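You operate a simulated robot arm through the tools that you are given. There is no shell and no other tool.

Carry out the task below with a simulated robot arm. There is one attempt and no reset: what you move stays moved.

JOB
Plug in the brass lamp, switch it on and set the lamp knob to 3.
Fine: move the green tin off the socket onto the desk.
Where things are to end (x, y in the base frame): green tin within 0.06 m of [0.35, -0.43].
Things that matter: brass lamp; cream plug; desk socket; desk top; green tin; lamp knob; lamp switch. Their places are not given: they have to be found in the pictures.

It is judged by the outcome, as a careful person would: the job done as asked, and still so three seconds after it is handed in. It fails if anything else is knocked over, pushed out of place, dropped, spilled or broken.

ROBOT AND FRAMES
A 6-joint arm with a two-finger parallel gripper, fixed in place. Base frame: the origin is at the foot of the arm, x ahead of it, y to its left, z up; the work surface is at about z = -0.001. Lengths are in m, angles in degrees, forces in N, time in s.
With the tool pointing down near the work surface it reaches from about 0.14 to 0.6 m from the base axis. Its first joint turns from -66.0 to 66.0 degrees. Payload 2.1 kg.
The tool frame sits at the grasp point between the pads (the TCP): z along the fingers, y along the line on which they close. The tips reach 0.03 m beyond it. The gripper opens to 0.094 m. The fingers are 0.028 m wide and 0.01 m thick; the gripper's body (0.05 by 0.096 m) begins 0.055 m behind the TCP.
Orientation is that of the tool frame in the base frame, as a unit quaternion [w, x, y, z]. With the fingers straight down and closing along the base's y, the tool's x points along the base's -x, its y along +y and its z along -z.

CONTROLS
- The arm moves only by the tool move_arm. Its argument "targets" is a list of rows, each a list of 6 numbers: the shift along the tool's x, y, z in units of 30 mm (1.0 is 30 mm), then the turn, a rotation vector about the tool's x, y, z in units of 6 degrees (1.0 is 6 degrees). In form: [[tx, ty, tz, wx, wy, wz], ...]. A call has 1 to 20 rows; each row shifts and turns the commanded pose from where the row before left it, along the tool's axes as they then stand. "gripper" is the opening, from 0 (shut) to 1 (fully open), set as the call begins (left out, the last holds). A call with a number of a shift or a turn outside -1 to 1 is refused whole. Each row takes 0.2 s and may step no farther than 0.05 m and 8.6 degrees from the row before; otherwise, or with a gripper value out of range, the whole call is refused. Where a pose cannot be reached the arm comes as near as it can. A force on the tool above 70 N (or 10 N above the force at the start of the call, whichever is more), or a blocked arm, ends the call early, and 0.2 s more pass. Each finger travels about 0.072 m/s and halts on what it meets, pressing with about 30 N; the grip force reading is that of the motor and also rises with nothing between the fingers. The clock runs only during rows and for 0.2 s after the last one: add rows that do not move to give the fingers time. The reply holds the time, the measured pose of the TCP, the force on the tool along the base axes, the opening and the grip force, in the units named above and with some noise, with the torque about the TCP (base axes, N m) and any sound that the robot's microphone picked up, and new pictures: "views" is both (left out), scene, wrist or none.
- Cameras (640 x 400 px; columns grow to the right, rows downward): "scene" is fixed at [0.0376, -0.3869, 0.4257]; the picture's right is [0.89, -0.46, 0.00], its down [-0.43, -0.83, -0.36] and it looks along [0.17, 0.32, -0.93] (base axes); focal length 214 px, centre (320, 200). "wrist" rides on the gripper at [0.076, 0.014, -0.102] in the tool frame; the picture's right is [-0.18, 0.98, 0.00], its down [-0.75, -0.14, -0.64] and it looks along [-0.63, -0.12, 0.77] (tool axes); focal length 243 px, centre (320, 200).
- locate(camera, pixels): for up to 12 pixels [column, row] of the newest picture of that camera ("zoom" is the newest enlarged one), the place [x, y, z] in the base frame of the surface seen there, good to about 0.003 m, but the place of the scene camera against the robot may be out by one fixed shift of up to 0.025 m in any direction. The clock stands still meanwhile.
- inspect(camera, box): a new picture of the part [left, top, right, bottom] of that camera's present view, enlarged. The clock stands still meanwhile.
- close_job(): hands the job in; it is judged then, once.

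Unless the task says otherwise, let go and move clear before handing in.

The tools are called after ">>>" as a command line: name --pt "numbers of a row" for each row, then --argument value for the rest, lists and objects as JSON in quotes. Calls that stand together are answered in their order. move_arm: Moves the arm, as the interface text tells. Its arguments: {"type":"object","properties":{"targets":{"type":"array","items":{"type":"array","items":{"type":"number"}}},"gripper":{"type":"number"},"views":{"type":"string","enum":["both","scene","wrist","none"]}},"required":["targets"]} The other tools are called the same way: locate (camera, pixels) gives the place of the surface under pixels of a picture; inspect (camera, box) takes an enlarged picture of a part of a camera's view; close_job () hands the job in.

At the start:

```text
clock: 0.0
ee_pos: [0.2884, -0.1755, 0.318]
tool_rot: [-0.001, 0.0, 1.0, -0.001]
wrist_force: [0.3, 0.6, 0.1]
torque: [0.04, 0.0, 0.01]
width: 0.0941
grip_force: 0.0
```

scene: 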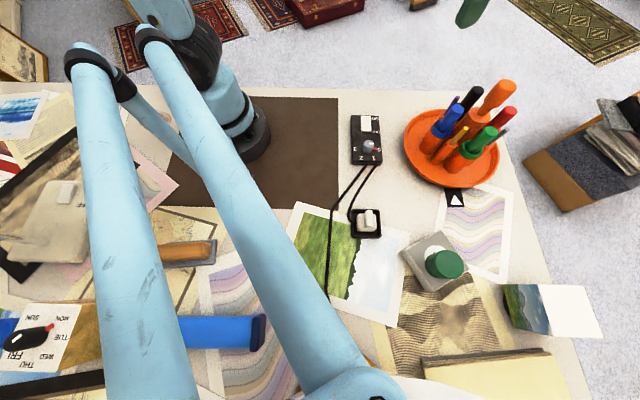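
wrist: 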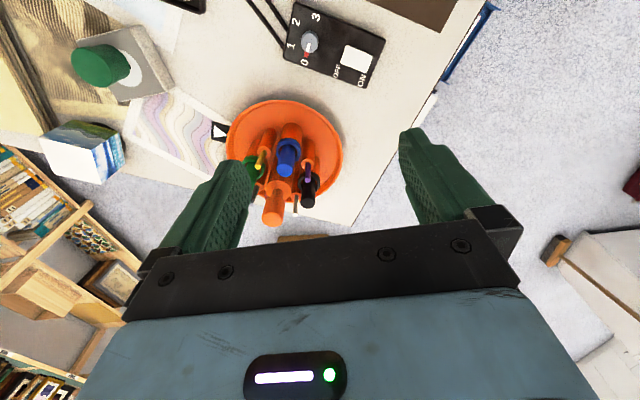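

The scene shows a black control box with a knob near (368,140), a white plug resting at (367,222), and a green tin on a grey plate (probably the socket) at (443,262). I'll enlarge these and locate them.

>>> inspect --camera "scene" --box '[320, 90, 480, 190]'

>>> inspect --camera "scene" --box '[320, 190, 480, 290]'

>>> inspect --camera "wrist" --box '[240, 0, 400, 100]'

>>> inspect --camera "wrist" --box '[40, 0, 240, 125]'

>>> locate --camera "scene" --pixels '[[368, 145], [366, 122], [352, 116], [378, 116], [381, 163], [352, 163], [366, 215], [367, 225], [354, 235], [445, 263], [415, 250], [450, 240]]'

>>> locate --camera "wrist" --pixels '[[309, 42], [355, 60], [297, 5], [384, 40], [361, 87], [282, 65], [100, 65], [120, 65], [140, 30], [170, 90], [125, 100], [285, 130]]'

```text
4.00 times, centred on (400, 140) of scene
```

zoom: 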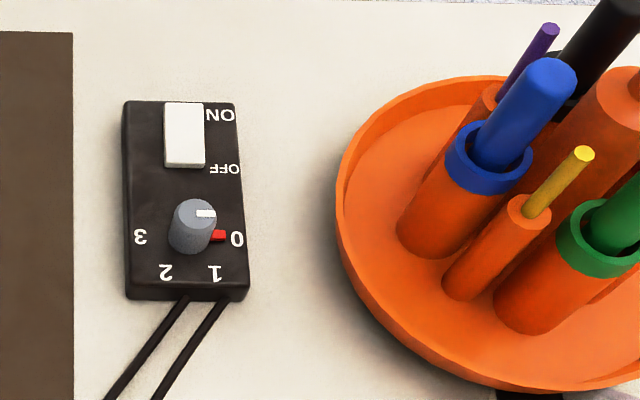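

```text
4.00 times, centred on (400, 240) of scene
```

zoom: 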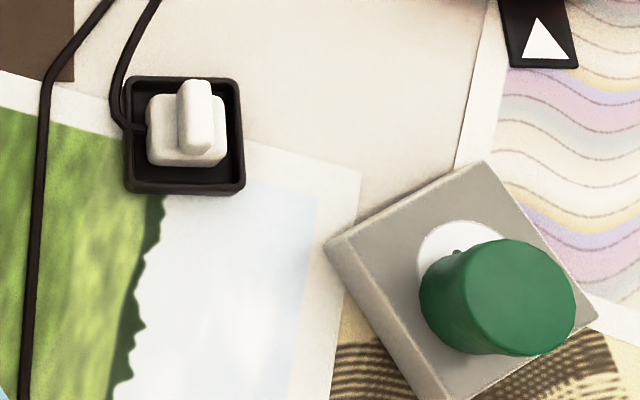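

```text
4.00 times, centred on (320, 50) of wrist
```

zoom: 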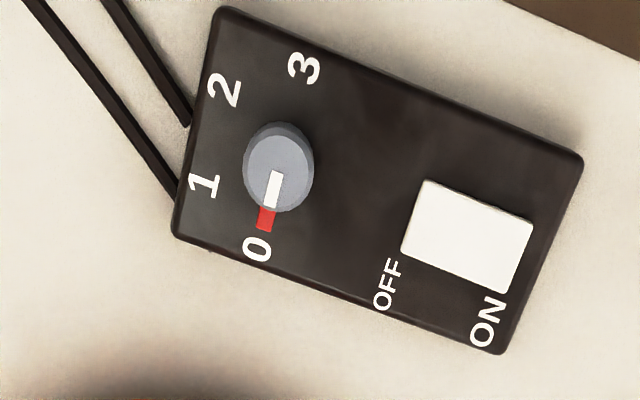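

```text
3.20 times, centred on (140, 62) of wrist
```

zoom: 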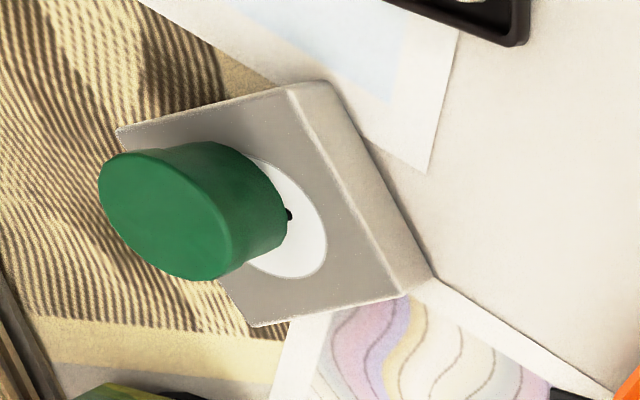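

```text
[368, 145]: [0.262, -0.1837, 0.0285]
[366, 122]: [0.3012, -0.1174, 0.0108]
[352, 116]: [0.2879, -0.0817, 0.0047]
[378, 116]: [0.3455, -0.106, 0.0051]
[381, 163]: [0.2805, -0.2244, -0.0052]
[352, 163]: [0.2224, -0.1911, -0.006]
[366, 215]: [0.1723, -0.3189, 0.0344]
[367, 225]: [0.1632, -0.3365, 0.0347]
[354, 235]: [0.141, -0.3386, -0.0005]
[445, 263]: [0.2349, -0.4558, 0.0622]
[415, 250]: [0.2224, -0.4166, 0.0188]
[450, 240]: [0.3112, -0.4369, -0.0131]
```

```text
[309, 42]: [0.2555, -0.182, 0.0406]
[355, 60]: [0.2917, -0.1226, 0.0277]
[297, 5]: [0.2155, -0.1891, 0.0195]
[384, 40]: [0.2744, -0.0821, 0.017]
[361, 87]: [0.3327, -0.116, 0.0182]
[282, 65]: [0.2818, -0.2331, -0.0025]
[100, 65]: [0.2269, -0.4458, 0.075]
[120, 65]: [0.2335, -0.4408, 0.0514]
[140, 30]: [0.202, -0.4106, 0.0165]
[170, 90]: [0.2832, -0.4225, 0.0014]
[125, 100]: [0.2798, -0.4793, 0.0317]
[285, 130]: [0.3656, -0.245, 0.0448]
```

The wrist places look consistent (knob top at about (0.256,-0.182,0.041), tin top at about (0.227,-0.445,0.075)), and the scene camera is out by roughly (-0.007,0,+0.012). The knob pointer is at 0. I'll go high above the tin for a closer look.

>>> move_arm --pt "0.215 -0.98 0.25 0 0 0" --pt "0.215 -0.98 0.25 0 0 0" --pt "0.215 -0.98 0.25 0 0 0" --pt "0.215 -0.98 0.25 0 0 0" --pt "0.215 -0.98 0.25 0 0 0" --pt "0.215 -0.98 0.25 0 0 0" --pt "0.215 -0.98 0.25 0 0 0" --pt "0.215 -0.98 0.25 0 0 0" --pt "0.215 -0.98 0.25 0 0 0" --pt "0 0 0 0 0 0" --gripper 1

```text
clock: 2.2
ee_pos: [0.2293, -0.4402, 0.251]
tool_rot: [0.0, 0.0, 1.0, -0.001]
wrist_force: [-0.5, -1.4, -0.1]
torque: [0.0, -0.05, -0.01]
width: 0.094
grip_force: 0.0
```

scene: 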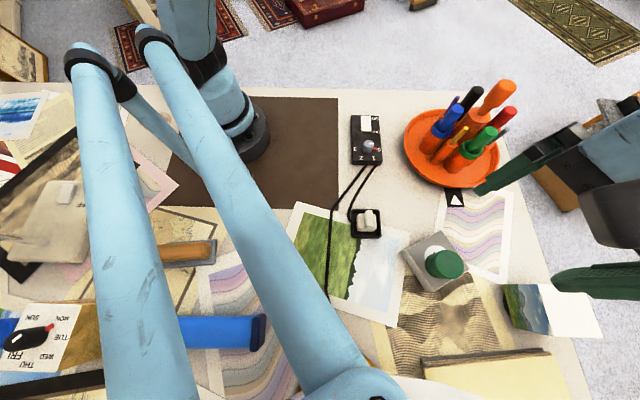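
wrist: 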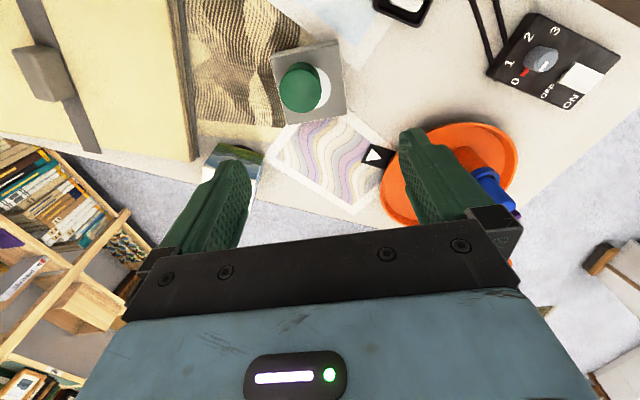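

The tin on the socket is now at (305,88) in the wrist view, and the landscape card is at (240,160). Two light-blue beams in the scene picture have not moved with the arm, so I'll locate them as possible obstacles and enlarge the tin area.

>>> locate --camera "scene" --pixels '[[85, 60], [150, 40], [120, 200], [150, 350], [240, 200], [300, 300], [345, 385], [390, 390], [220, 100], [190, 30], [220, 330], [185, 250]]'

>>> locate --camera "wrist" --pixels '[[298, 90], [282, 90], [315, 92], [275, 45], [338, 42], [345, 115], [280, 122], [328, 90], [240, 160], [330, 160], [375, 155], [405, 10]]'

>>> inspect --camera "wrist" --box '[220, 20, 412, 140]'

>>> inspect --camera "wrist" --box '[480, 0, 640, 100]'

>>> inspect --camera "scene" --box '[0, 0, 320, 200]'

>>> inspect --camera "scene" --box '[0, 200, 320, 400]'

```text
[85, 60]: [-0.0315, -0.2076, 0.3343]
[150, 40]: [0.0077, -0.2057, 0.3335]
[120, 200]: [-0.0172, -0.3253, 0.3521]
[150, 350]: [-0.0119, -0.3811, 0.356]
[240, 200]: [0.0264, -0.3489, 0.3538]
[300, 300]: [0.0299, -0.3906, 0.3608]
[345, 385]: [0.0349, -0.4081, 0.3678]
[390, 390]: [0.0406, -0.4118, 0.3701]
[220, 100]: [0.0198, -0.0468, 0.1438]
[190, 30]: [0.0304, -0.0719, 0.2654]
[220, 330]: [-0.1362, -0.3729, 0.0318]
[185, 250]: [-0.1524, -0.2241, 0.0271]
```

```text
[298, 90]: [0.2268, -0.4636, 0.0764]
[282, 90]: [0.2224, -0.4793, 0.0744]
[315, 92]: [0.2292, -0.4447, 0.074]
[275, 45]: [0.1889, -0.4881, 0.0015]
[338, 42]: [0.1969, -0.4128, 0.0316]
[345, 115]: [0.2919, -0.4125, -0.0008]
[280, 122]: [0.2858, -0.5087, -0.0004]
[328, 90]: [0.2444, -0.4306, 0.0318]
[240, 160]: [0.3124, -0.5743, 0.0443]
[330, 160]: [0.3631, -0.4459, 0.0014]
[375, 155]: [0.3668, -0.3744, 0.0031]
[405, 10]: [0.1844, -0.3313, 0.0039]
```

```text
3.33 times, centred on (316, 80) of wrist
```

zoom: 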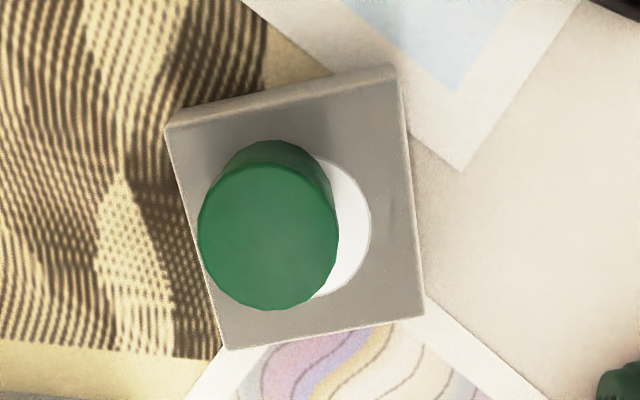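

```text
4.00 times, centred on (560, 50) of wrist
```

zoom: 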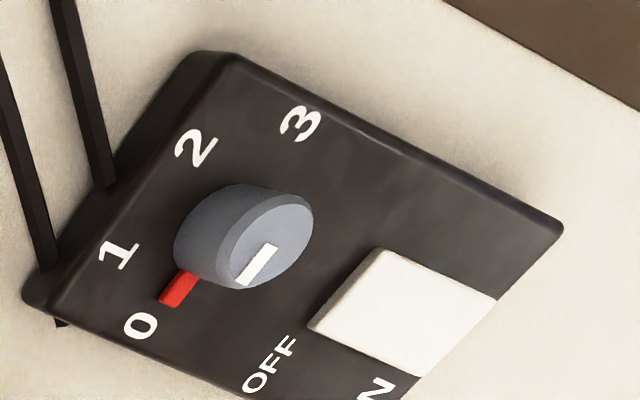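

```text
2.00 times, centred on (160, 100) of scene
```

zoom: 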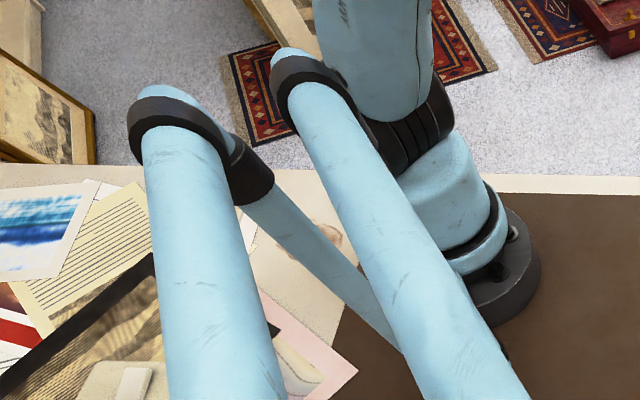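

```text
2.00 times, centred on (160, 300) of scene
```

zoom: 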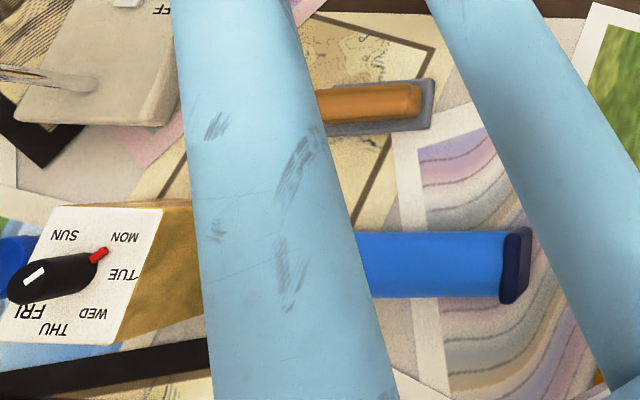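

The beams stand at about (0.03,-0.35,0.36), clear of my path if I stay on the +x side. I'll check the other items at left, where a grey block is labelled "OFF", to be sure which switch belongs to the brass lamp.

>>> inspect --camera "scene" --box '[0, 150, 128, 230]'

>>> inspect --camera "scene" --box '[280, 200, 440, 300]'

>>> inspect --camera "scene" --box '[400, 240, 640, 390]'

>>> inspect --camera "scene" --box '[0, 280, 128, 360]'

```text
5.00 times, centred on (64, 190) of scene
```

zoom: 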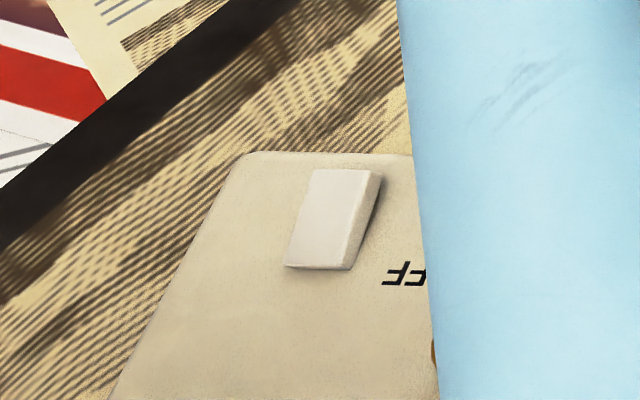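

```text
4.00 times, centred on (360, 250) of scene
```

zoom: 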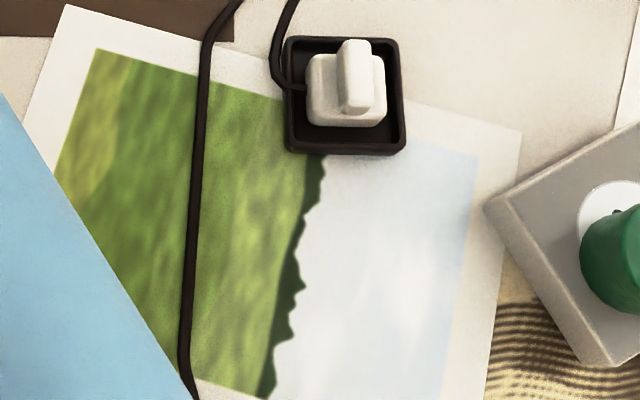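

```text
2.67 times, centred on (520, 315) of scene
```

zoom: 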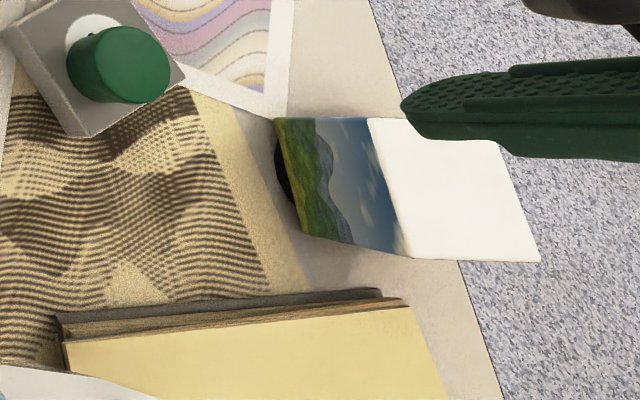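

```text
5.00 times, centred on (64, 320) of scene
```

zoom: 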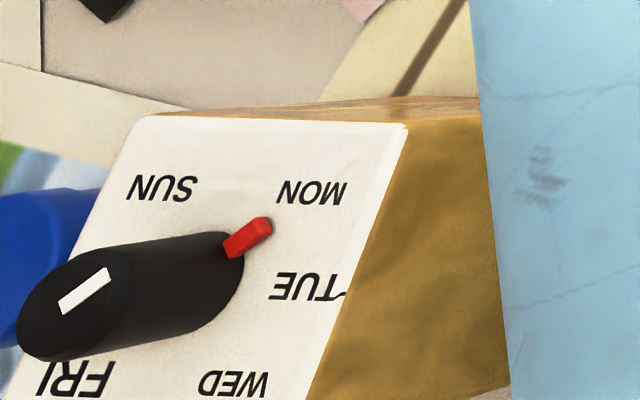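

The tin's top is centred at about (0.2265,-0.461), it is about 0.044 m wide, its top is at z≈0.0755, and the socket face is at z≈0.032. I'll line up over it and descend to just above it to check.

>>> move_arm --pt "0.1 -0.7 0.5 0 0 0" --pt "0 0 1 0 0 0" --pt "0 0 1 0 0 0" --pt "0 0 1 0 0 0" --pt "0 0 0.5 0 0 0" --pt "0 0 0 0 0 0" --gripper 1 --views "both"

```text
clock: 3.6
ee_pos: [0.2279, -0.4603, 0.1319]
tool_rot: [-0.002, 0.001, 1.0, 0.0]
wrist_force: [0.1, -0.3, 0.4]
torque: [0.0, 0.04, -0.01]
width: 0.0941
grip_force: 0.2
```

scene: 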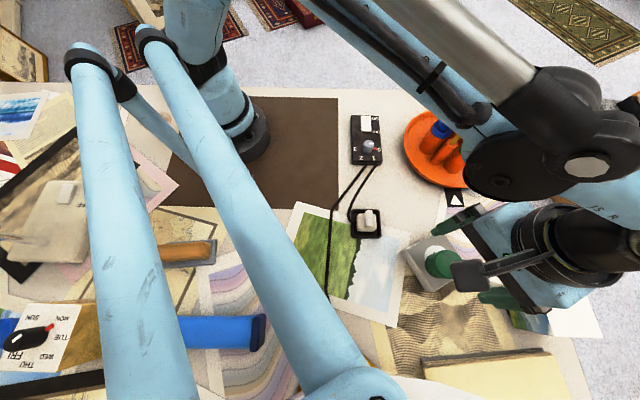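
wrist: 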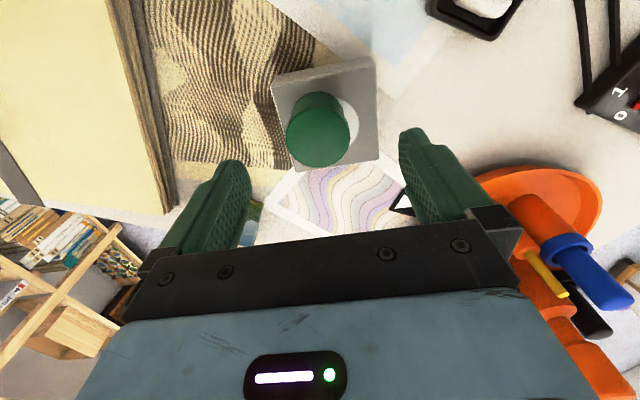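

The tin (319,138) sits midway between the fingers in the wrist view. I'll go straight down to grasp height, keeping the tips above the socket face, and close.

>>> locate --camera "wrist" --pixels '[[318, 138], [292, 138], [346, 138], [318, 118], [318, 163], [352, 112]]'

>>> move_arm --pt "0 0 0.7 0 0 0" --pt "0 0 0.7 0 0 0" --pt "0 0 0.67 0 0 0" --pt "0 0 0 0 0 0" --gripper 1 --views "both"

```text
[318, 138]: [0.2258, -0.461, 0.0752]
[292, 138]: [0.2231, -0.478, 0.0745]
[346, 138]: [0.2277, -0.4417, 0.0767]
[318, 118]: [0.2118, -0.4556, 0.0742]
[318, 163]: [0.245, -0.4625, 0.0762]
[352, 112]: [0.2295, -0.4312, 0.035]
```

```text
clock: 4.6
ee_pos: [0.2279, -0.46, 0.0691]
tool_rot: [-0.001, 0.0, 1.0, -0.001]
wrist_force: [0.5, 0.7, 0.0]
torque: [0.02, 0.03, -0.02]
width: 0.094
grip_force: 0.1
```

scene: 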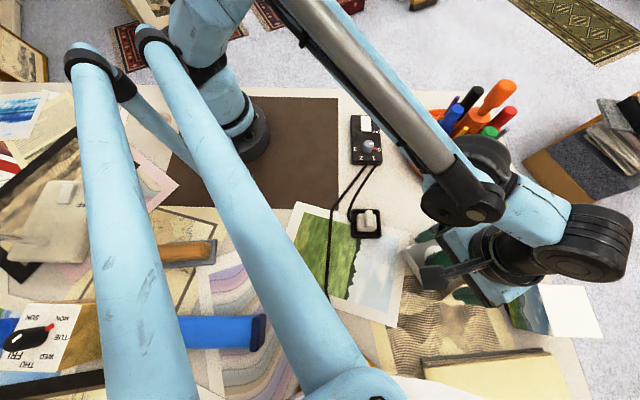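
wrist: 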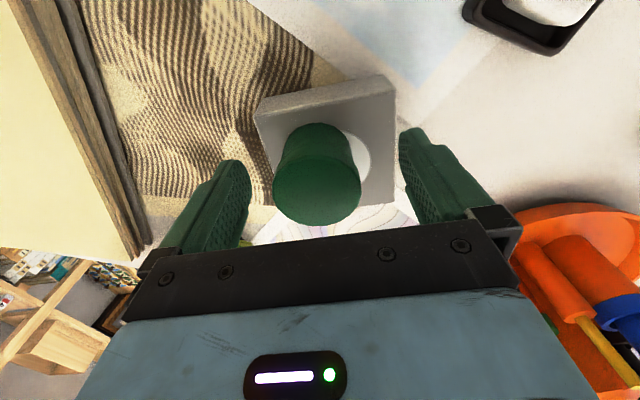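

The tin is centred between the fingers (317,175) and the TCP is within 2 mm of it. I'll close now.

>>> move_arm --pt "0 0 0 0 0 0" --pt "0 0 0 0 0 0" --pt "0 0 0 0 0 0" --pt "0 0 0 0 0 0" --gripper 0.3 --views "wrist"

```text
clock: 5.6
ee_pos: [0.2288, -0.4601, 0.0685]
tool_rot: [0.0, 0.0, 1.0, -0.001]
wrist_force: [-0.4, -0.3, 0.2]
torque: [-0.01, 0.03, 0.0]
width: 0.0457
grip_force: 30.3
```

wrist: 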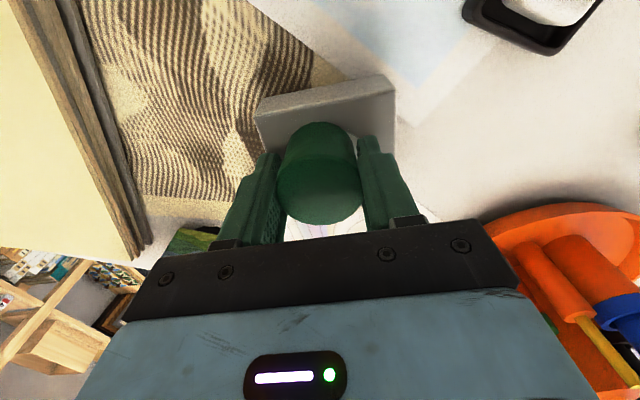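

The tin is gripped (width 0.0457, 30 N). I'll lift it and check the bowl's near edge before carrying it over.

>>> move_arm --pt "0 0 -0.5 0 0 0" --pt "0 0 -0.8 0 0 0" --pt "0 0 -0.8 0 0 0" --pt "0 0 0 0 0 0" --views "both"

>>> locate --camera "wrist" --pixels '[[485, 200], [520, 190], [560, 200], [510, 240], [600, 230], [245, 210], [205, 180], [560, 300]]'

```text
clock: 6.6
ee_pos: [0.228, -0.4604, 0.1316]
tool_rot: [-0.001, 0.0, 1.0, -0.001]
wrist_force: [-0.5, 0.0, -0.4]
torque: [-0.02, 0.01, -0.02]
width: 0.0281
grip_force: 0.0
```

scene: 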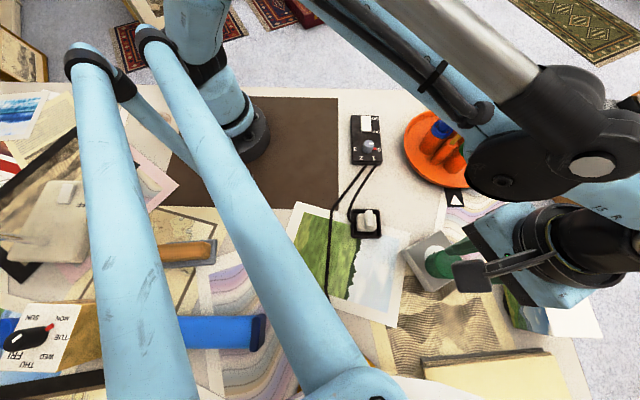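
wrist: 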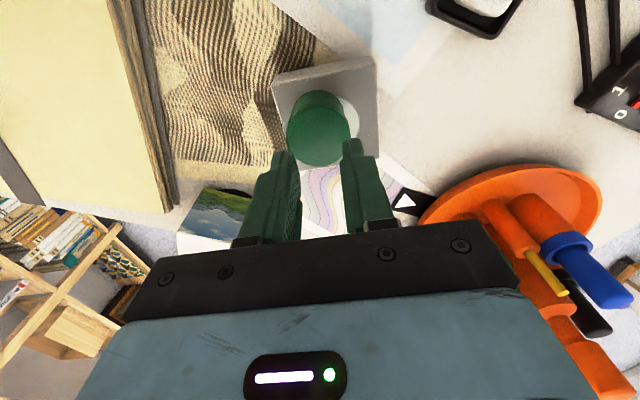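

```text
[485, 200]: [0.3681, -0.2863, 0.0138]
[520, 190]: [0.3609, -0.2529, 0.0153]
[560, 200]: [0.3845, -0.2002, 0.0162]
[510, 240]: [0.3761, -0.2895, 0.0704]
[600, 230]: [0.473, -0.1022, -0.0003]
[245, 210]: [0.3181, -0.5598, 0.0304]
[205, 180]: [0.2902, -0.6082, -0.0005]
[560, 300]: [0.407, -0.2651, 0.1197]
```

The grip came away empty (width 0.0281) and the tin is still on the socket at (320,130), so it slipped. I'll check that it is upright and where it was, then grasp lower with the fingers commanded fully shut and lift slowly.

>>> locate --camera "wrist" --pixels '[[318, 138], [295, 138], [343, 138], [318, 118], [318, 160], [352, 110]]'

>>> inspect --camera "wrist" --box '[256, 50, 416, 150]'

>>> inspect --camera "scene" --box '[390, 220, 486, 280]'

```text
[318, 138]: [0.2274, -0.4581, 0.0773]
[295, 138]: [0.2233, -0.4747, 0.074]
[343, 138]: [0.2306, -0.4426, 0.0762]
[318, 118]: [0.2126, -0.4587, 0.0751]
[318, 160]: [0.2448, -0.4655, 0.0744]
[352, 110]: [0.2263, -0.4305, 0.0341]
```

```text
4.00 times, centred on (336, 100) of wrist
```

zoom: 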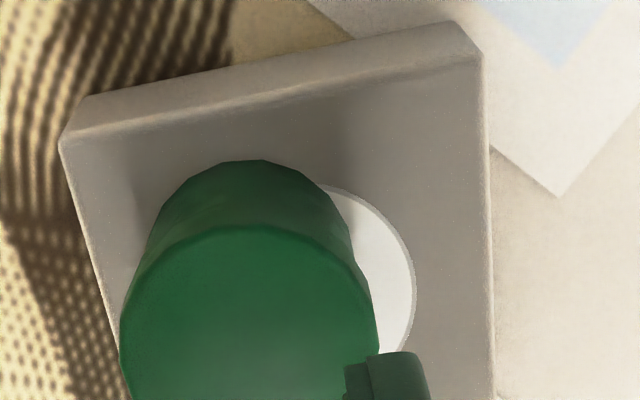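

```text
6.67 times, centred on (438, 250) of scene
```

zoom: 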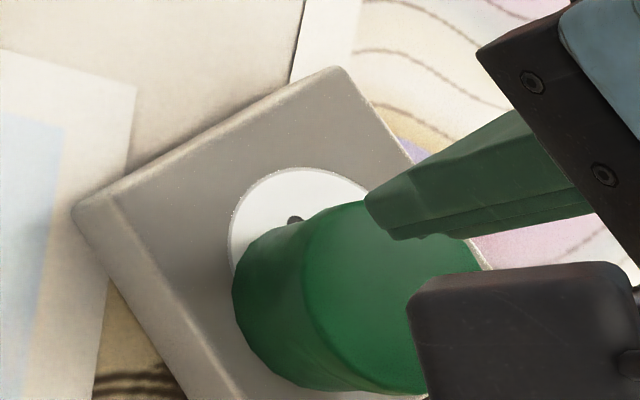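

The tin is upright and unmoved (top still about (0.227,-0.459,0.0755)). I'll open fully, descend to z≈0.064 for a deeper grip, and shut firmly.

>>> move_arm --pt "0 0 0 0 0 0" --pt "0 0 0 0 0 0" --pt "0 0 0 0 0 0" --pt "0 0 0 0 0 0" --gripper 1 --views "none"

>>> move_arm --pt "0.02 0 0.8 0 0 0" --pt "0 0 0.8 0 0 0" --pt "0 0 0.65 0 0 0" --pt "0 0 0 0 0 0" --gripper 1 --views "none"

>>> move_arm --pt "0 0 0 0 0 0" --pt "0 0 0 0 0 0" --pt "0 0 0 0 0 0" --pt "0 0 0 0 0 0" --pt "0 0 0 0 0 0" --gripper 0 --views "both"

```text
clock: 7.6
ee_pos: [0.2284, -0.4615, 0.1313]
tool_rot: [-0.001, -0.001, 1.0, -0.001]
wrist_force: [-0.4, -0.8, -0.2]
torque: [-0.01, 0.0, 0.01]
width: 0.0939
grip_force: 0.1
```

```text
clock: 8.6
ee_pos: [0.2282, -0.4605, 0.0647]
tool_rot: [-0.001, -0.001, 1.0, -0.001]
wrist_force: [-0.5, -0.5, 0.5]
torque: [0.0, 0.02, -0.02]
width: 0.094
grip_force: 0.1
```

```text
clock: 9.8
ee_pos: [0.228, -0.4601, 0.0646]
tool_rot: [0.0, -0.001, 1.0, -0.001]
wrist_force: [0.1, 0.3, 0.6]
torque: [0.02, 0.01, -0.01]
width: 0.0459
grip_force: 29.8
```

scene: 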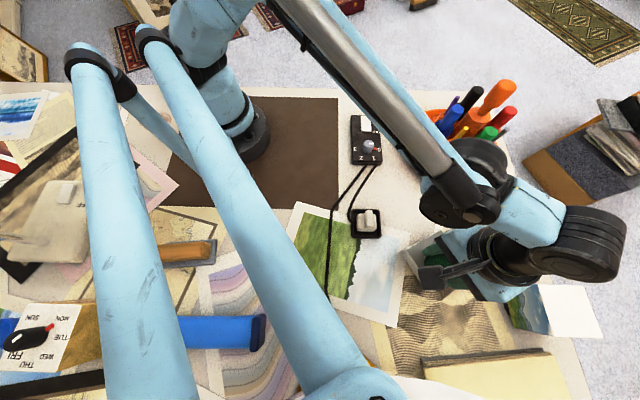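
wrist: 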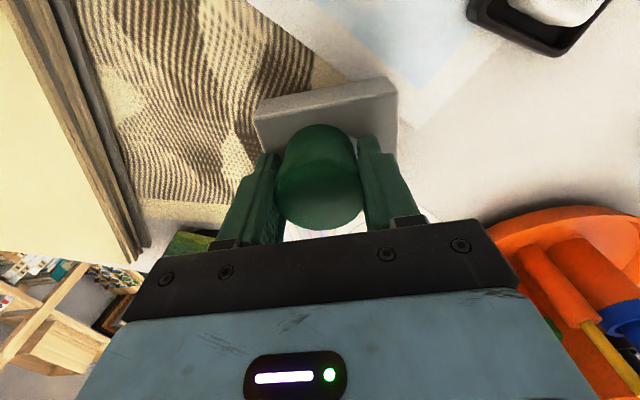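

It is gripped again (0.0459 m, 30 N). I'll lift slowly, a few millimetres first, to see whether it comes along.

>>> move_arm --pt "0 0 -0.05 0 0 0" --pt "0 0 -0.1 0 0 0" --pt "0 0 -0.1 0 0 0" --pt "0 0 -0.1 0 0 0" --pt "0 0 0 0 0 0" --gripper 0 --views "wrist"

```text
clock: 11.0
ee_pos: [0.2278, -0.4602, 0.0746]
tool_rot: [-0.001, 0.001, 1.0, 0.0]
wrist_force: [-0.9, 0.1, 0.4]
torque: [-0.03, 0.0, -0.03]
width: 0.0458
grip_force: 29.9
```

wrist: 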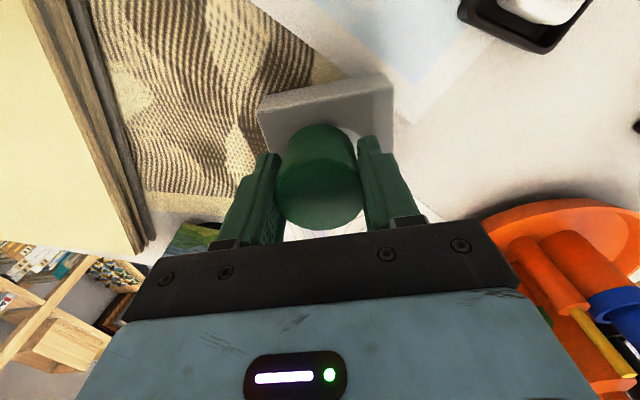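

The fingers rose 10 mm with the width unchanged. I'll locate the tin's top to see whether it rose too.

>>> locate --camera "wrist" --pixels '[[318, 195], [318, 180], [330, 210], [300, 200], [352, 135]]'

>>> inspect --camera "wrist" --box '[240, 70, 400, 170]'

```text
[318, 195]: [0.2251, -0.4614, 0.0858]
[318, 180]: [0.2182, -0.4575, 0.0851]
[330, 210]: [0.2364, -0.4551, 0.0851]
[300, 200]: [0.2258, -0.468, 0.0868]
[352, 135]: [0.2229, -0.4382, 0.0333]
```

```text
4.00 times, centred on (320, 120) of wrist
```

zoom: 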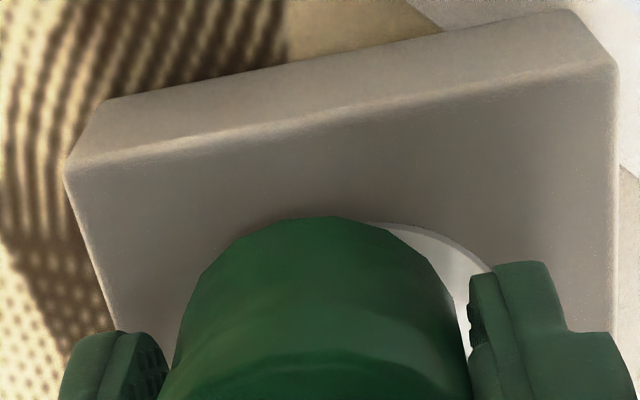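

The tin top is now at z≈0.0857, so it is coming up with the gripper. I'll keep lifting gently and then recheck.

>>> move_arm --pt "0 0 -0.12 0 0 0" --pt "0 0 -0.15 0 0 0" --pt "0 0 -0.18 0 0 0" --pt "0 0 -0.2 0 0 0" --pt "0 0 -0.2 0 0 0" --pt "0 0 -0.2 0 0 0" --pt "0 0 -0.15 0 0 0" --pt "0 0 -0.1 0 0 0" --pt "0 0 0 0 0 0" --gripper 0 --views "wrist"

>>> locate --camera "wrist" --pixels '[[318, 195], [318, 180], [330, 210], [300, 200]]'

```text
clock: 13.0
ee_pos: [0.228, -0.4599, 0.1138]
tool_rot: [0.0, 0.0, 1.0, -0.001]
wrist_force: [-0.6, 0.6, -1.3]
torque: [0.04, -0.01, 0.0]
width: 0.0459
grip_force: 30.2
```

wrist: 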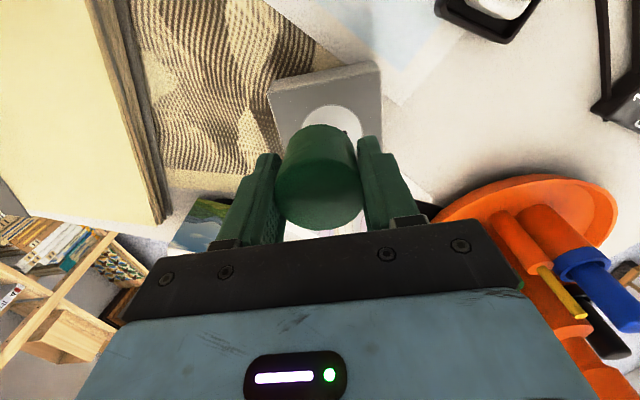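

```text
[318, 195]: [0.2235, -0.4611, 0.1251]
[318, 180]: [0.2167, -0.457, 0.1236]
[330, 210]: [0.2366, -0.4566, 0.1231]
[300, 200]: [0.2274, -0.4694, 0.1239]
```

The tin is held firmly, its bottom at about z=0.08. I'll carry it to about (0.345,-0.435), which is clear of the bowl and the landscape block.

>>> move_arm --pt "-0.2 0.04 0 0 0 0" --pt "-0.4 0.08 0 0 0 0" --pt "-0.45 0.1 0 0 0 0" --pt "-0.45 0.1 0 0 0 0" --pt "-0.45 0.1 0 0 0 0" --pt "-0.45 0.1 0 0 0 0" --pt "-0.45 0.1 0 0 0 0" --pt "-0.45 0.1 0 0 0 0" --pt "-0.4 0.08 0 0 0 0" --pt "-0.2 0.03 0 0 0 0" --pt "0 0 0 0 0 0" --gripper 0 --views "both"

>>> locate --camera "wrist" --pixels '[[318, 195], [318, 180], [330, 210], [300, 200]]'

```text
clock: 15.4
ee_pos: [0.3445, -0.4352, 0.1123]
tool_rot: [0.001, 0.001, 1.0, -0.001]
wrist_force: [0.2, -0.3, -0.2]
torque: [-0.03, 0.02, -0.01]
width: 0.0457
grip_force: 30.9
```

scene: 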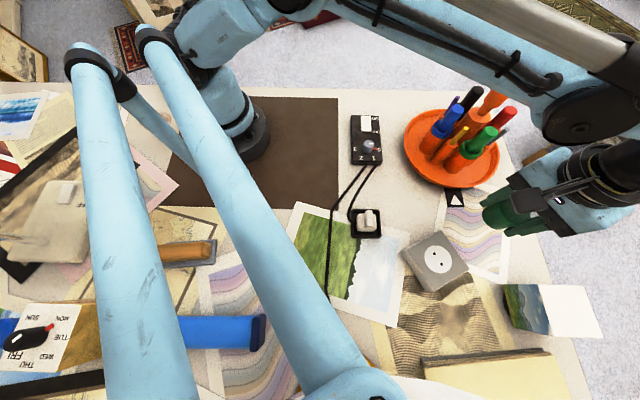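
wrist: 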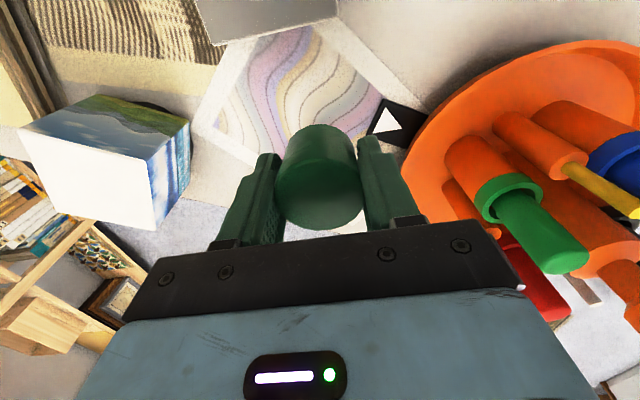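

```text
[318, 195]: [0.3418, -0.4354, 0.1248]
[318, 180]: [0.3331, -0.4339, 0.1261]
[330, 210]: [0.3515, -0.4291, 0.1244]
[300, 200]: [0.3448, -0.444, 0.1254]
```

The tin is over the spot and held (top z≈0.125). A small black tag with a white triangle (395,120) is nearby, so I'll check its place and height before lowering.

>>> locate --camera "wrist" --pixels '[[375, 130], [385, 105], [412, 115], [405, 140], [300, 90], [345, 60], [430, 130], [420, 200], [190, 170], [160, 220]]'

>>> inspect --camera "scene" --box '[420, 170, 548, 250]'

```text
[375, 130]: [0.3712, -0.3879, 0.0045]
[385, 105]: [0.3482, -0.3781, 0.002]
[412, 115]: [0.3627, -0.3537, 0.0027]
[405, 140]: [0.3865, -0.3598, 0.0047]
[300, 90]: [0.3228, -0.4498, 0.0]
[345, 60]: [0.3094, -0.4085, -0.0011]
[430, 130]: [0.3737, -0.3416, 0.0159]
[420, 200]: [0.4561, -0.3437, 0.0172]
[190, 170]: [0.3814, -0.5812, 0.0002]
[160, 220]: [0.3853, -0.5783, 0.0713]
```

```text
5.00 times, centred on (484, 210) of scene
```

zoom: 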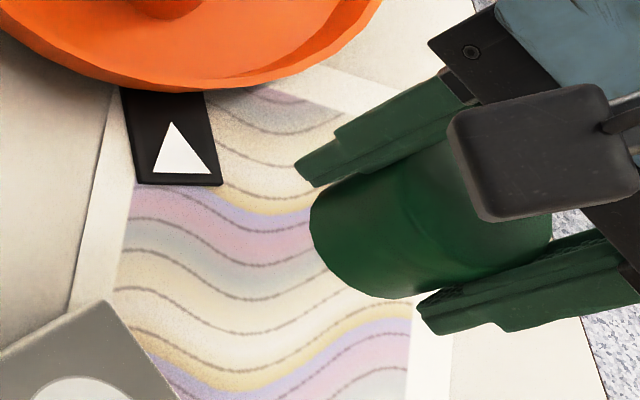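

The tag spans x 0.348–0.386, y -0.388 to -0.354 and is only about 4 mm tall. I'll shift the tin to about (0.340,-0.445) and lower it almost to the desk.

>>> move_arm --pt "0.07 -0.16 0.2 0 0 0" --pt "0.08 -0.17 0.4 0 0 0" --pt "0 0 0.5 0 0 0" --pt "0 0 0.5 0 0 0" --pt "0 0 0.5 0 0 0" --pt "0 0 0.3 0 0 0" --pt "0 0 0.15 0 0 0" --pt "0 0 0 0 0 0" --gripper 0 --views "both"

>>> locate --camera "wrist" --pixels '[[318, 195], [318, 180], [330, 210], [300, 200], [320, 130], [320, 110]]'

```text
clock: 17.2
ee_pos: [0.3389, -0.4461, 0.0371]
tool_rot: [0.0, -0.001, 1.0, 0.0]
wrist_force: [1.2, 0.7, -0.2]
torque: [-0.01, 0.0, -0.02]
width: 0.0459
grip_force: 29.8
```

scene: 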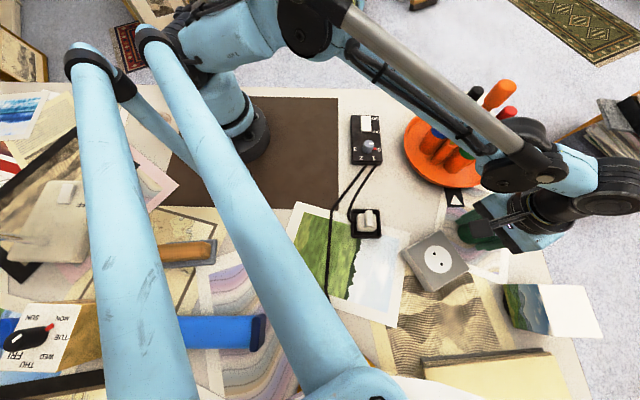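
wrist: 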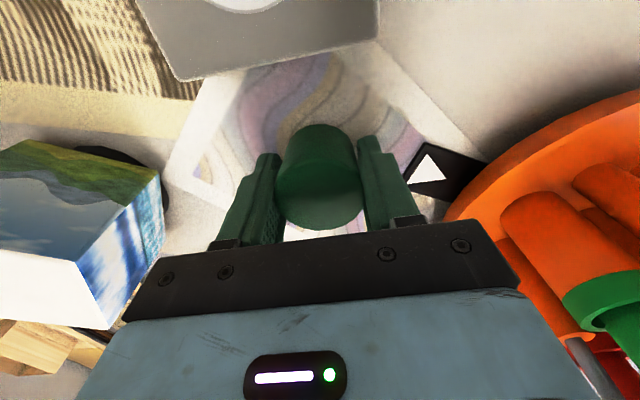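

```text
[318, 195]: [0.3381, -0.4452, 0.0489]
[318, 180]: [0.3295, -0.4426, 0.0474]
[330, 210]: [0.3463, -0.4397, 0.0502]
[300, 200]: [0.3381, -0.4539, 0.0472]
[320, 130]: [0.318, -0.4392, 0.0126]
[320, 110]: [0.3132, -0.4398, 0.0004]
```

The tin's top is at z≈0.0485, so its base is about 4–5 mm above the desk. I'll lower it in millimetre steps until it touches.

>>> move_arm --pt "0 0 0.05 0 0 0" --pt "0 0 0.04 0 0 0" --pt "0 0 0.03 0 0 0" --pt "0 0 0 0 0 0" --gripper 0 --views "none"

```text
clock: 18.2
ee_pos: [0.3384, -0.4451, 0.0331]
tool_rot: [0.0, 0.0, 1.0, 0.0]
wrist_force: [0.0, -0.1, -1.1]
torque: [0.0, -0.01, -0.02]
width: 0.0456
grip_force: 29.7
```

>>> move_arm --pt "0 0 0.03 0 0 0" --pt "0 0 0 0 0 0" --gripper 0 --views "none"

```text
clock: 18.8
ee_pos: [0.3392, -0.4453, 0.0336]
tool_rot: [0.0, 0.0, 1.0, -0.002]
wrist_force: [-0.3, 0.4, -0.8]
torque: [-0.01, 0.0, 0.01]
width: 0.0459
grip_force: 29.9
```

There is still no clear contact force. I'll step down another millimetre and look.

>>> move_arm --pt "0 0 0.04 0 0 0" --pt "0 0 0 0 0 0" --gripper 0 --views "wrist"

>>> locate --camera "wrist" --pixels '[[318, 195], [318, 180], [330, 210], [300, 200], [310, 200], [325, 190]]'

>>> inspect --camera "wrist" --box '[240, 90, 400, 190]'

```text
clock: 19.4
ee_pos: [0.3393, -0.4459, 0.0321]
tool_rot: [0.0, 0.0, 1.0, -0.001]
wrist_force: [0.5, 0.1, -0.7]
torque: [0.01, 0.01, -0.02]
width: 0.046
grip_force: 29.8
```

wrist: 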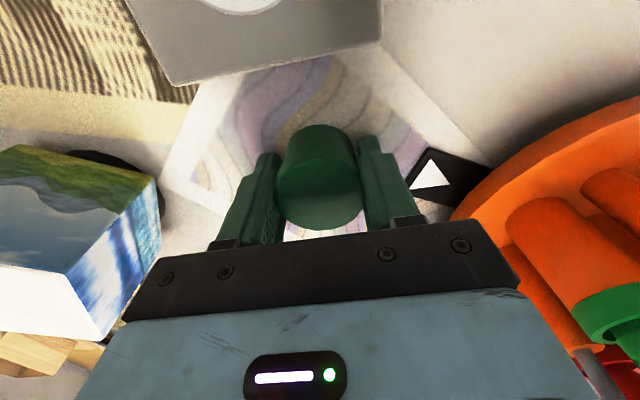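

```text
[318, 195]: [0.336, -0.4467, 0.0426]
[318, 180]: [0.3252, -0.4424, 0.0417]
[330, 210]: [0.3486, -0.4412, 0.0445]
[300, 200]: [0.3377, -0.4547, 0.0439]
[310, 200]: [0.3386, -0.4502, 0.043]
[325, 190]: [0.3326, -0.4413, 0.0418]
```

```text
4.00 times, centred on (320, 140) of wrist
```

zoom: 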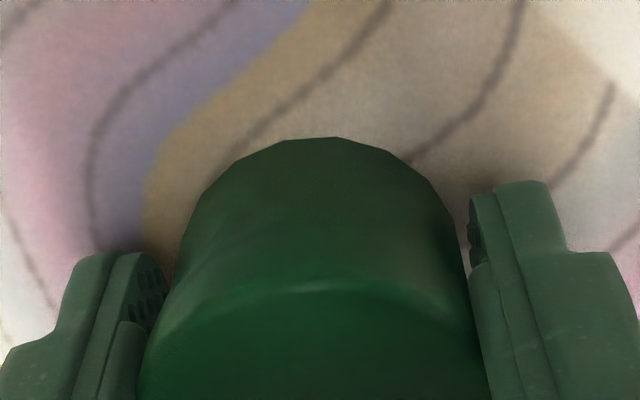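

The tin's top now reads z≈0.043, equal to its height, so it is at desk level to within about a millimetre. I'll release it by opening a little (clear of the tag), then go straight up.

>>> move_arm --pt "0 0 0 0 0 0" --pt "0 0 0 0 0 0" --pt "0 0 0 0 0 0" --gripper 0.68 --views "none"

>>> move_arm --pt "0 0 -0.3 0 0 0" --pt "0 0 -0.7 0 0 0" --pt "0 0 -1 0 0 0" --pt "0 0 -1 0 0 0" --pt "0 0 -1 0 0 0" --pt "0 0 0 0 0 0" --gripper 0.68 --views "both"

```text
clock: 20.2
ee_pos: [0.3389, -0.447, 0.0309]
tool_rot: [0.0, 0.0, 1.0, -0.001]
wrist_force: [-0.2, -0.3, -0.9]
torque: [0.0, -0.03, 0.0]
width: 0.0638
grip_force: 0.0
```

```text
clock: 21.6
ee_pos: [0.3398, -0.4453, 0.1525]
tool_rot: [0.0, 0.0, 1.0, 0.0]
wrist_force: [0.2, -0.2, -0.1]
torque: [-0.01, -0.01, -0.01]
width: 0.0638
grip_force: 0.0
```

scene: 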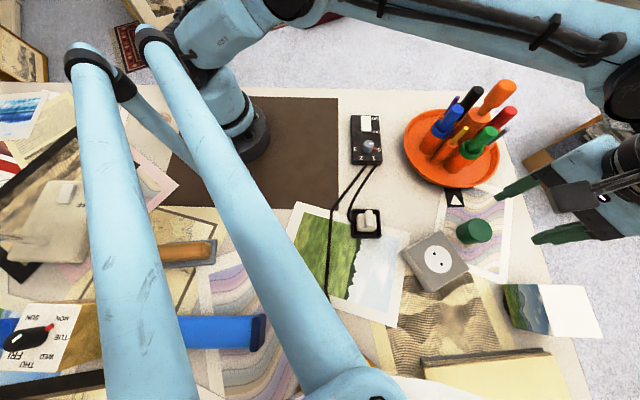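
wrist: 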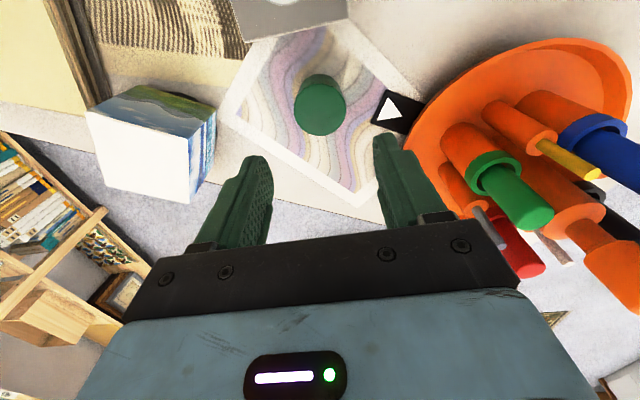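

The tin stands upright on the desk at about (0.34,-0.445), and the socket (437,258 in scene) is now clear with two holes. I'll move back over the socket to see its holes closely.

>>> move_arm --pt "0.5 0.1 0 0 0 0" --pt "0.7 0.1 0 0 0 0" --pt "0.8 0.1 0 0 0 0" --pt "0.6 0.1 0 0 0 0" --pt "0.2 0.1 0 0 0 0" --pt "0 0 0 0 0 0" --gripper 1 --views "both"

>>> inspect --camera "wrist" --box '[240, 50, 400, 150]'

>>> inspect --camera "scene" --box '[392, 220, 488, 280]'

```text
clock: 23.0
ee_pos: [0.2553, -0.431, 0.1504]
tool_rot: [0.001, 0.001, 1.0, -0.001]
wrist_force: [0.0, -0.2, -0.1]
torque: [0.0, 0.02, -0.01]
width: 0.094
grip_force: 0.1
```

scene: 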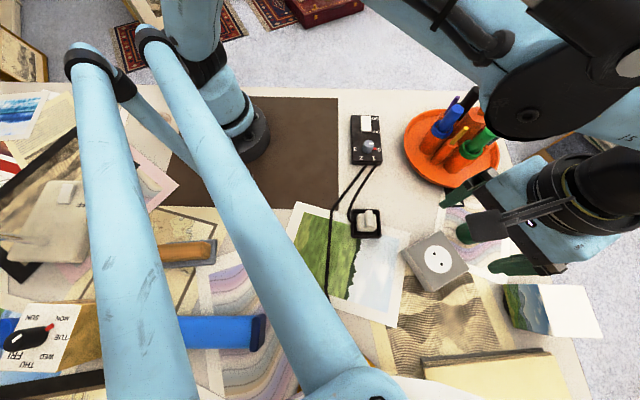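
wrist: 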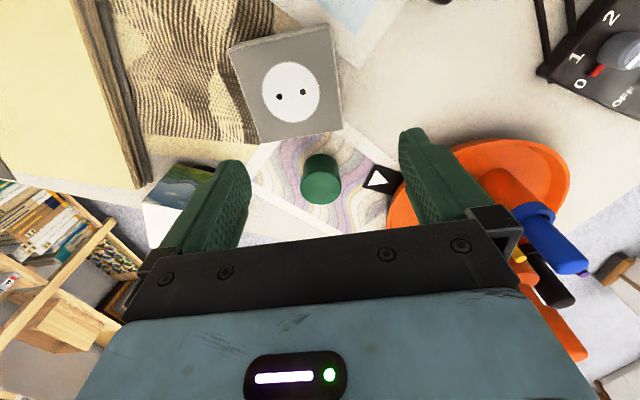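

```text
4.00 times, centred on (320, 100) of wrist
```

zoom: 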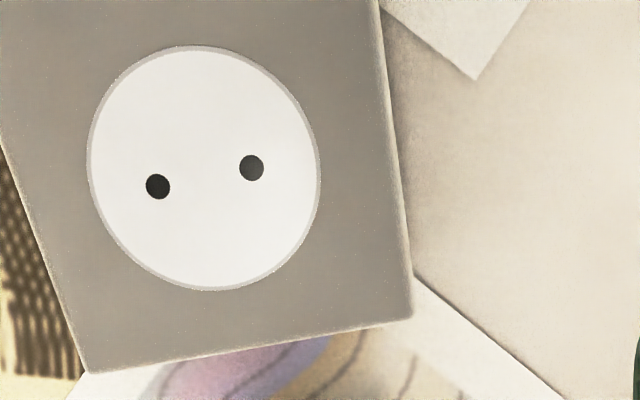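

```text
6.67 times, centred on (440, 250) of scene
```

zoom: 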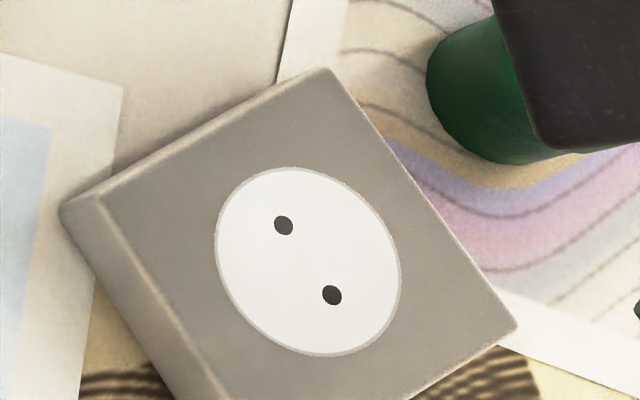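

The socket has two round holes, at wrist pixels (279,97) and (303,92). I'll locate them and the disc edges, using the newest scene zoom as well.

>>> locate --camera "wrist" --pixels '[[279.25, 96.75], [302.75, 92], [262.5, 90], [319.5, 93.5], [289, 62.5], [292.5, 122], [285, 96], [297, 93], [291, 94.5], [332, 30], [340, 128], [263, 141]]'

>>> locate --camera "zoom" --pixels '[[284, 226], [332, 295], [308, 260], [215, 245], [400, 280], [290, 168], [320, 355]]'

```text
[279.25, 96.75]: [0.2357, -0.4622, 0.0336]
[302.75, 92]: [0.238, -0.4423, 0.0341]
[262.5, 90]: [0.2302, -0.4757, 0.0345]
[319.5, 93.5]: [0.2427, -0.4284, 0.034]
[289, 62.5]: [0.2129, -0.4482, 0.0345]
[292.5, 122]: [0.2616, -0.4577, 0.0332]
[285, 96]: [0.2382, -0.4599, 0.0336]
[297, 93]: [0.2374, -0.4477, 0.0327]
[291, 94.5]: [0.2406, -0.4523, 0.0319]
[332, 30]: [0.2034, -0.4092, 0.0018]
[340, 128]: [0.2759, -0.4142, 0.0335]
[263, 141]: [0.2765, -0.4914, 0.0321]
```

```text
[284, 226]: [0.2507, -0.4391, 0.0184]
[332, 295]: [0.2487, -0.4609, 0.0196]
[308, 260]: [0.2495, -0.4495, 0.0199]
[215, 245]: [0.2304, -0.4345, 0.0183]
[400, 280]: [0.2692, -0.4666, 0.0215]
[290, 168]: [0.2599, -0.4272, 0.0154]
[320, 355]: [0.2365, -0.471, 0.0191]
```

The hole midpoint is at about (0.2375,-0.453), the spacing is about 0.020 m, and both cameras put the hole line nearly along base y. Next I'll look closely at the plug in its tray.

>>> locate --camera "scene" --pixels '[[140, 100], [160, 130], [180, 158], [195, 175], [128, 90], [320, 310], [350, 222], [345, 180]]'

>>> move_arm --pt "0.4 0.5 -0.3 0 0 0" --pt "0.55 0.7 -0.3 0 0 0" --pt "0.55 0.7 0 0 0 0" --pt "0.5 0.7 0 0 0 0" --pt "0.34 0.43 0 0 0 0" --pt "0 0 0 0 0 0" --gripper 1 --views "both"

```text
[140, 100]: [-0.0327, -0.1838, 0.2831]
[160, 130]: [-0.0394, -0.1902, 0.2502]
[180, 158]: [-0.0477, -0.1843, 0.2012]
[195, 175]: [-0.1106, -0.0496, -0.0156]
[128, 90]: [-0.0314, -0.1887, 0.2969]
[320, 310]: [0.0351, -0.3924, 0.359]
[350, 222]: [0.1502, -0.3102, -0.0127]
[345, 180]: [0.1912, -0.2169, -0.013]
```

```text
clock: 24.4
ee_pos: [0.1851, -0.3398, 0.169]
tool_rot: [0.0, 0.001, 1.0, -0.001]
wrist_force: [0.9, -0.5, 0.1]
torque: [0.01, 0.02, -0.03]
width: 0.0939
grip_force: 0.1
```

scene: 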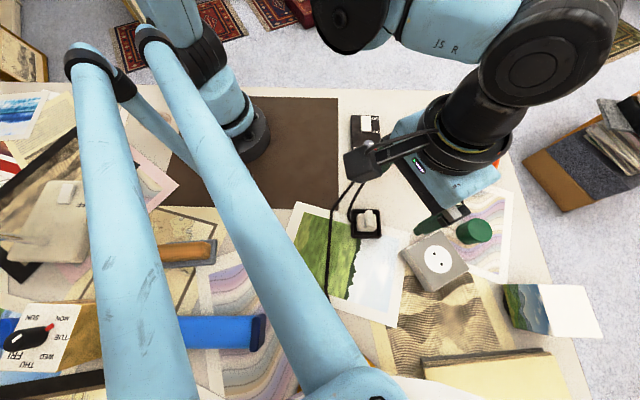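
wrist: 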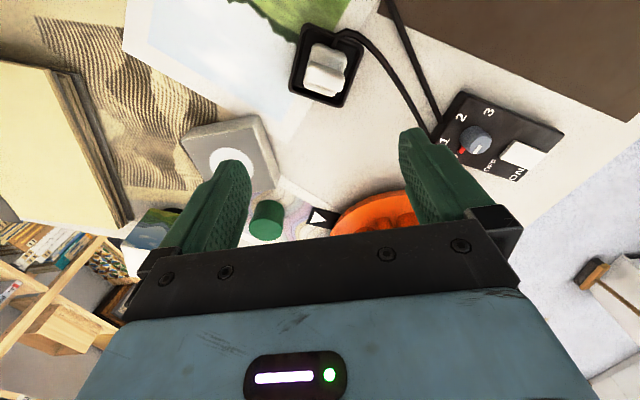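

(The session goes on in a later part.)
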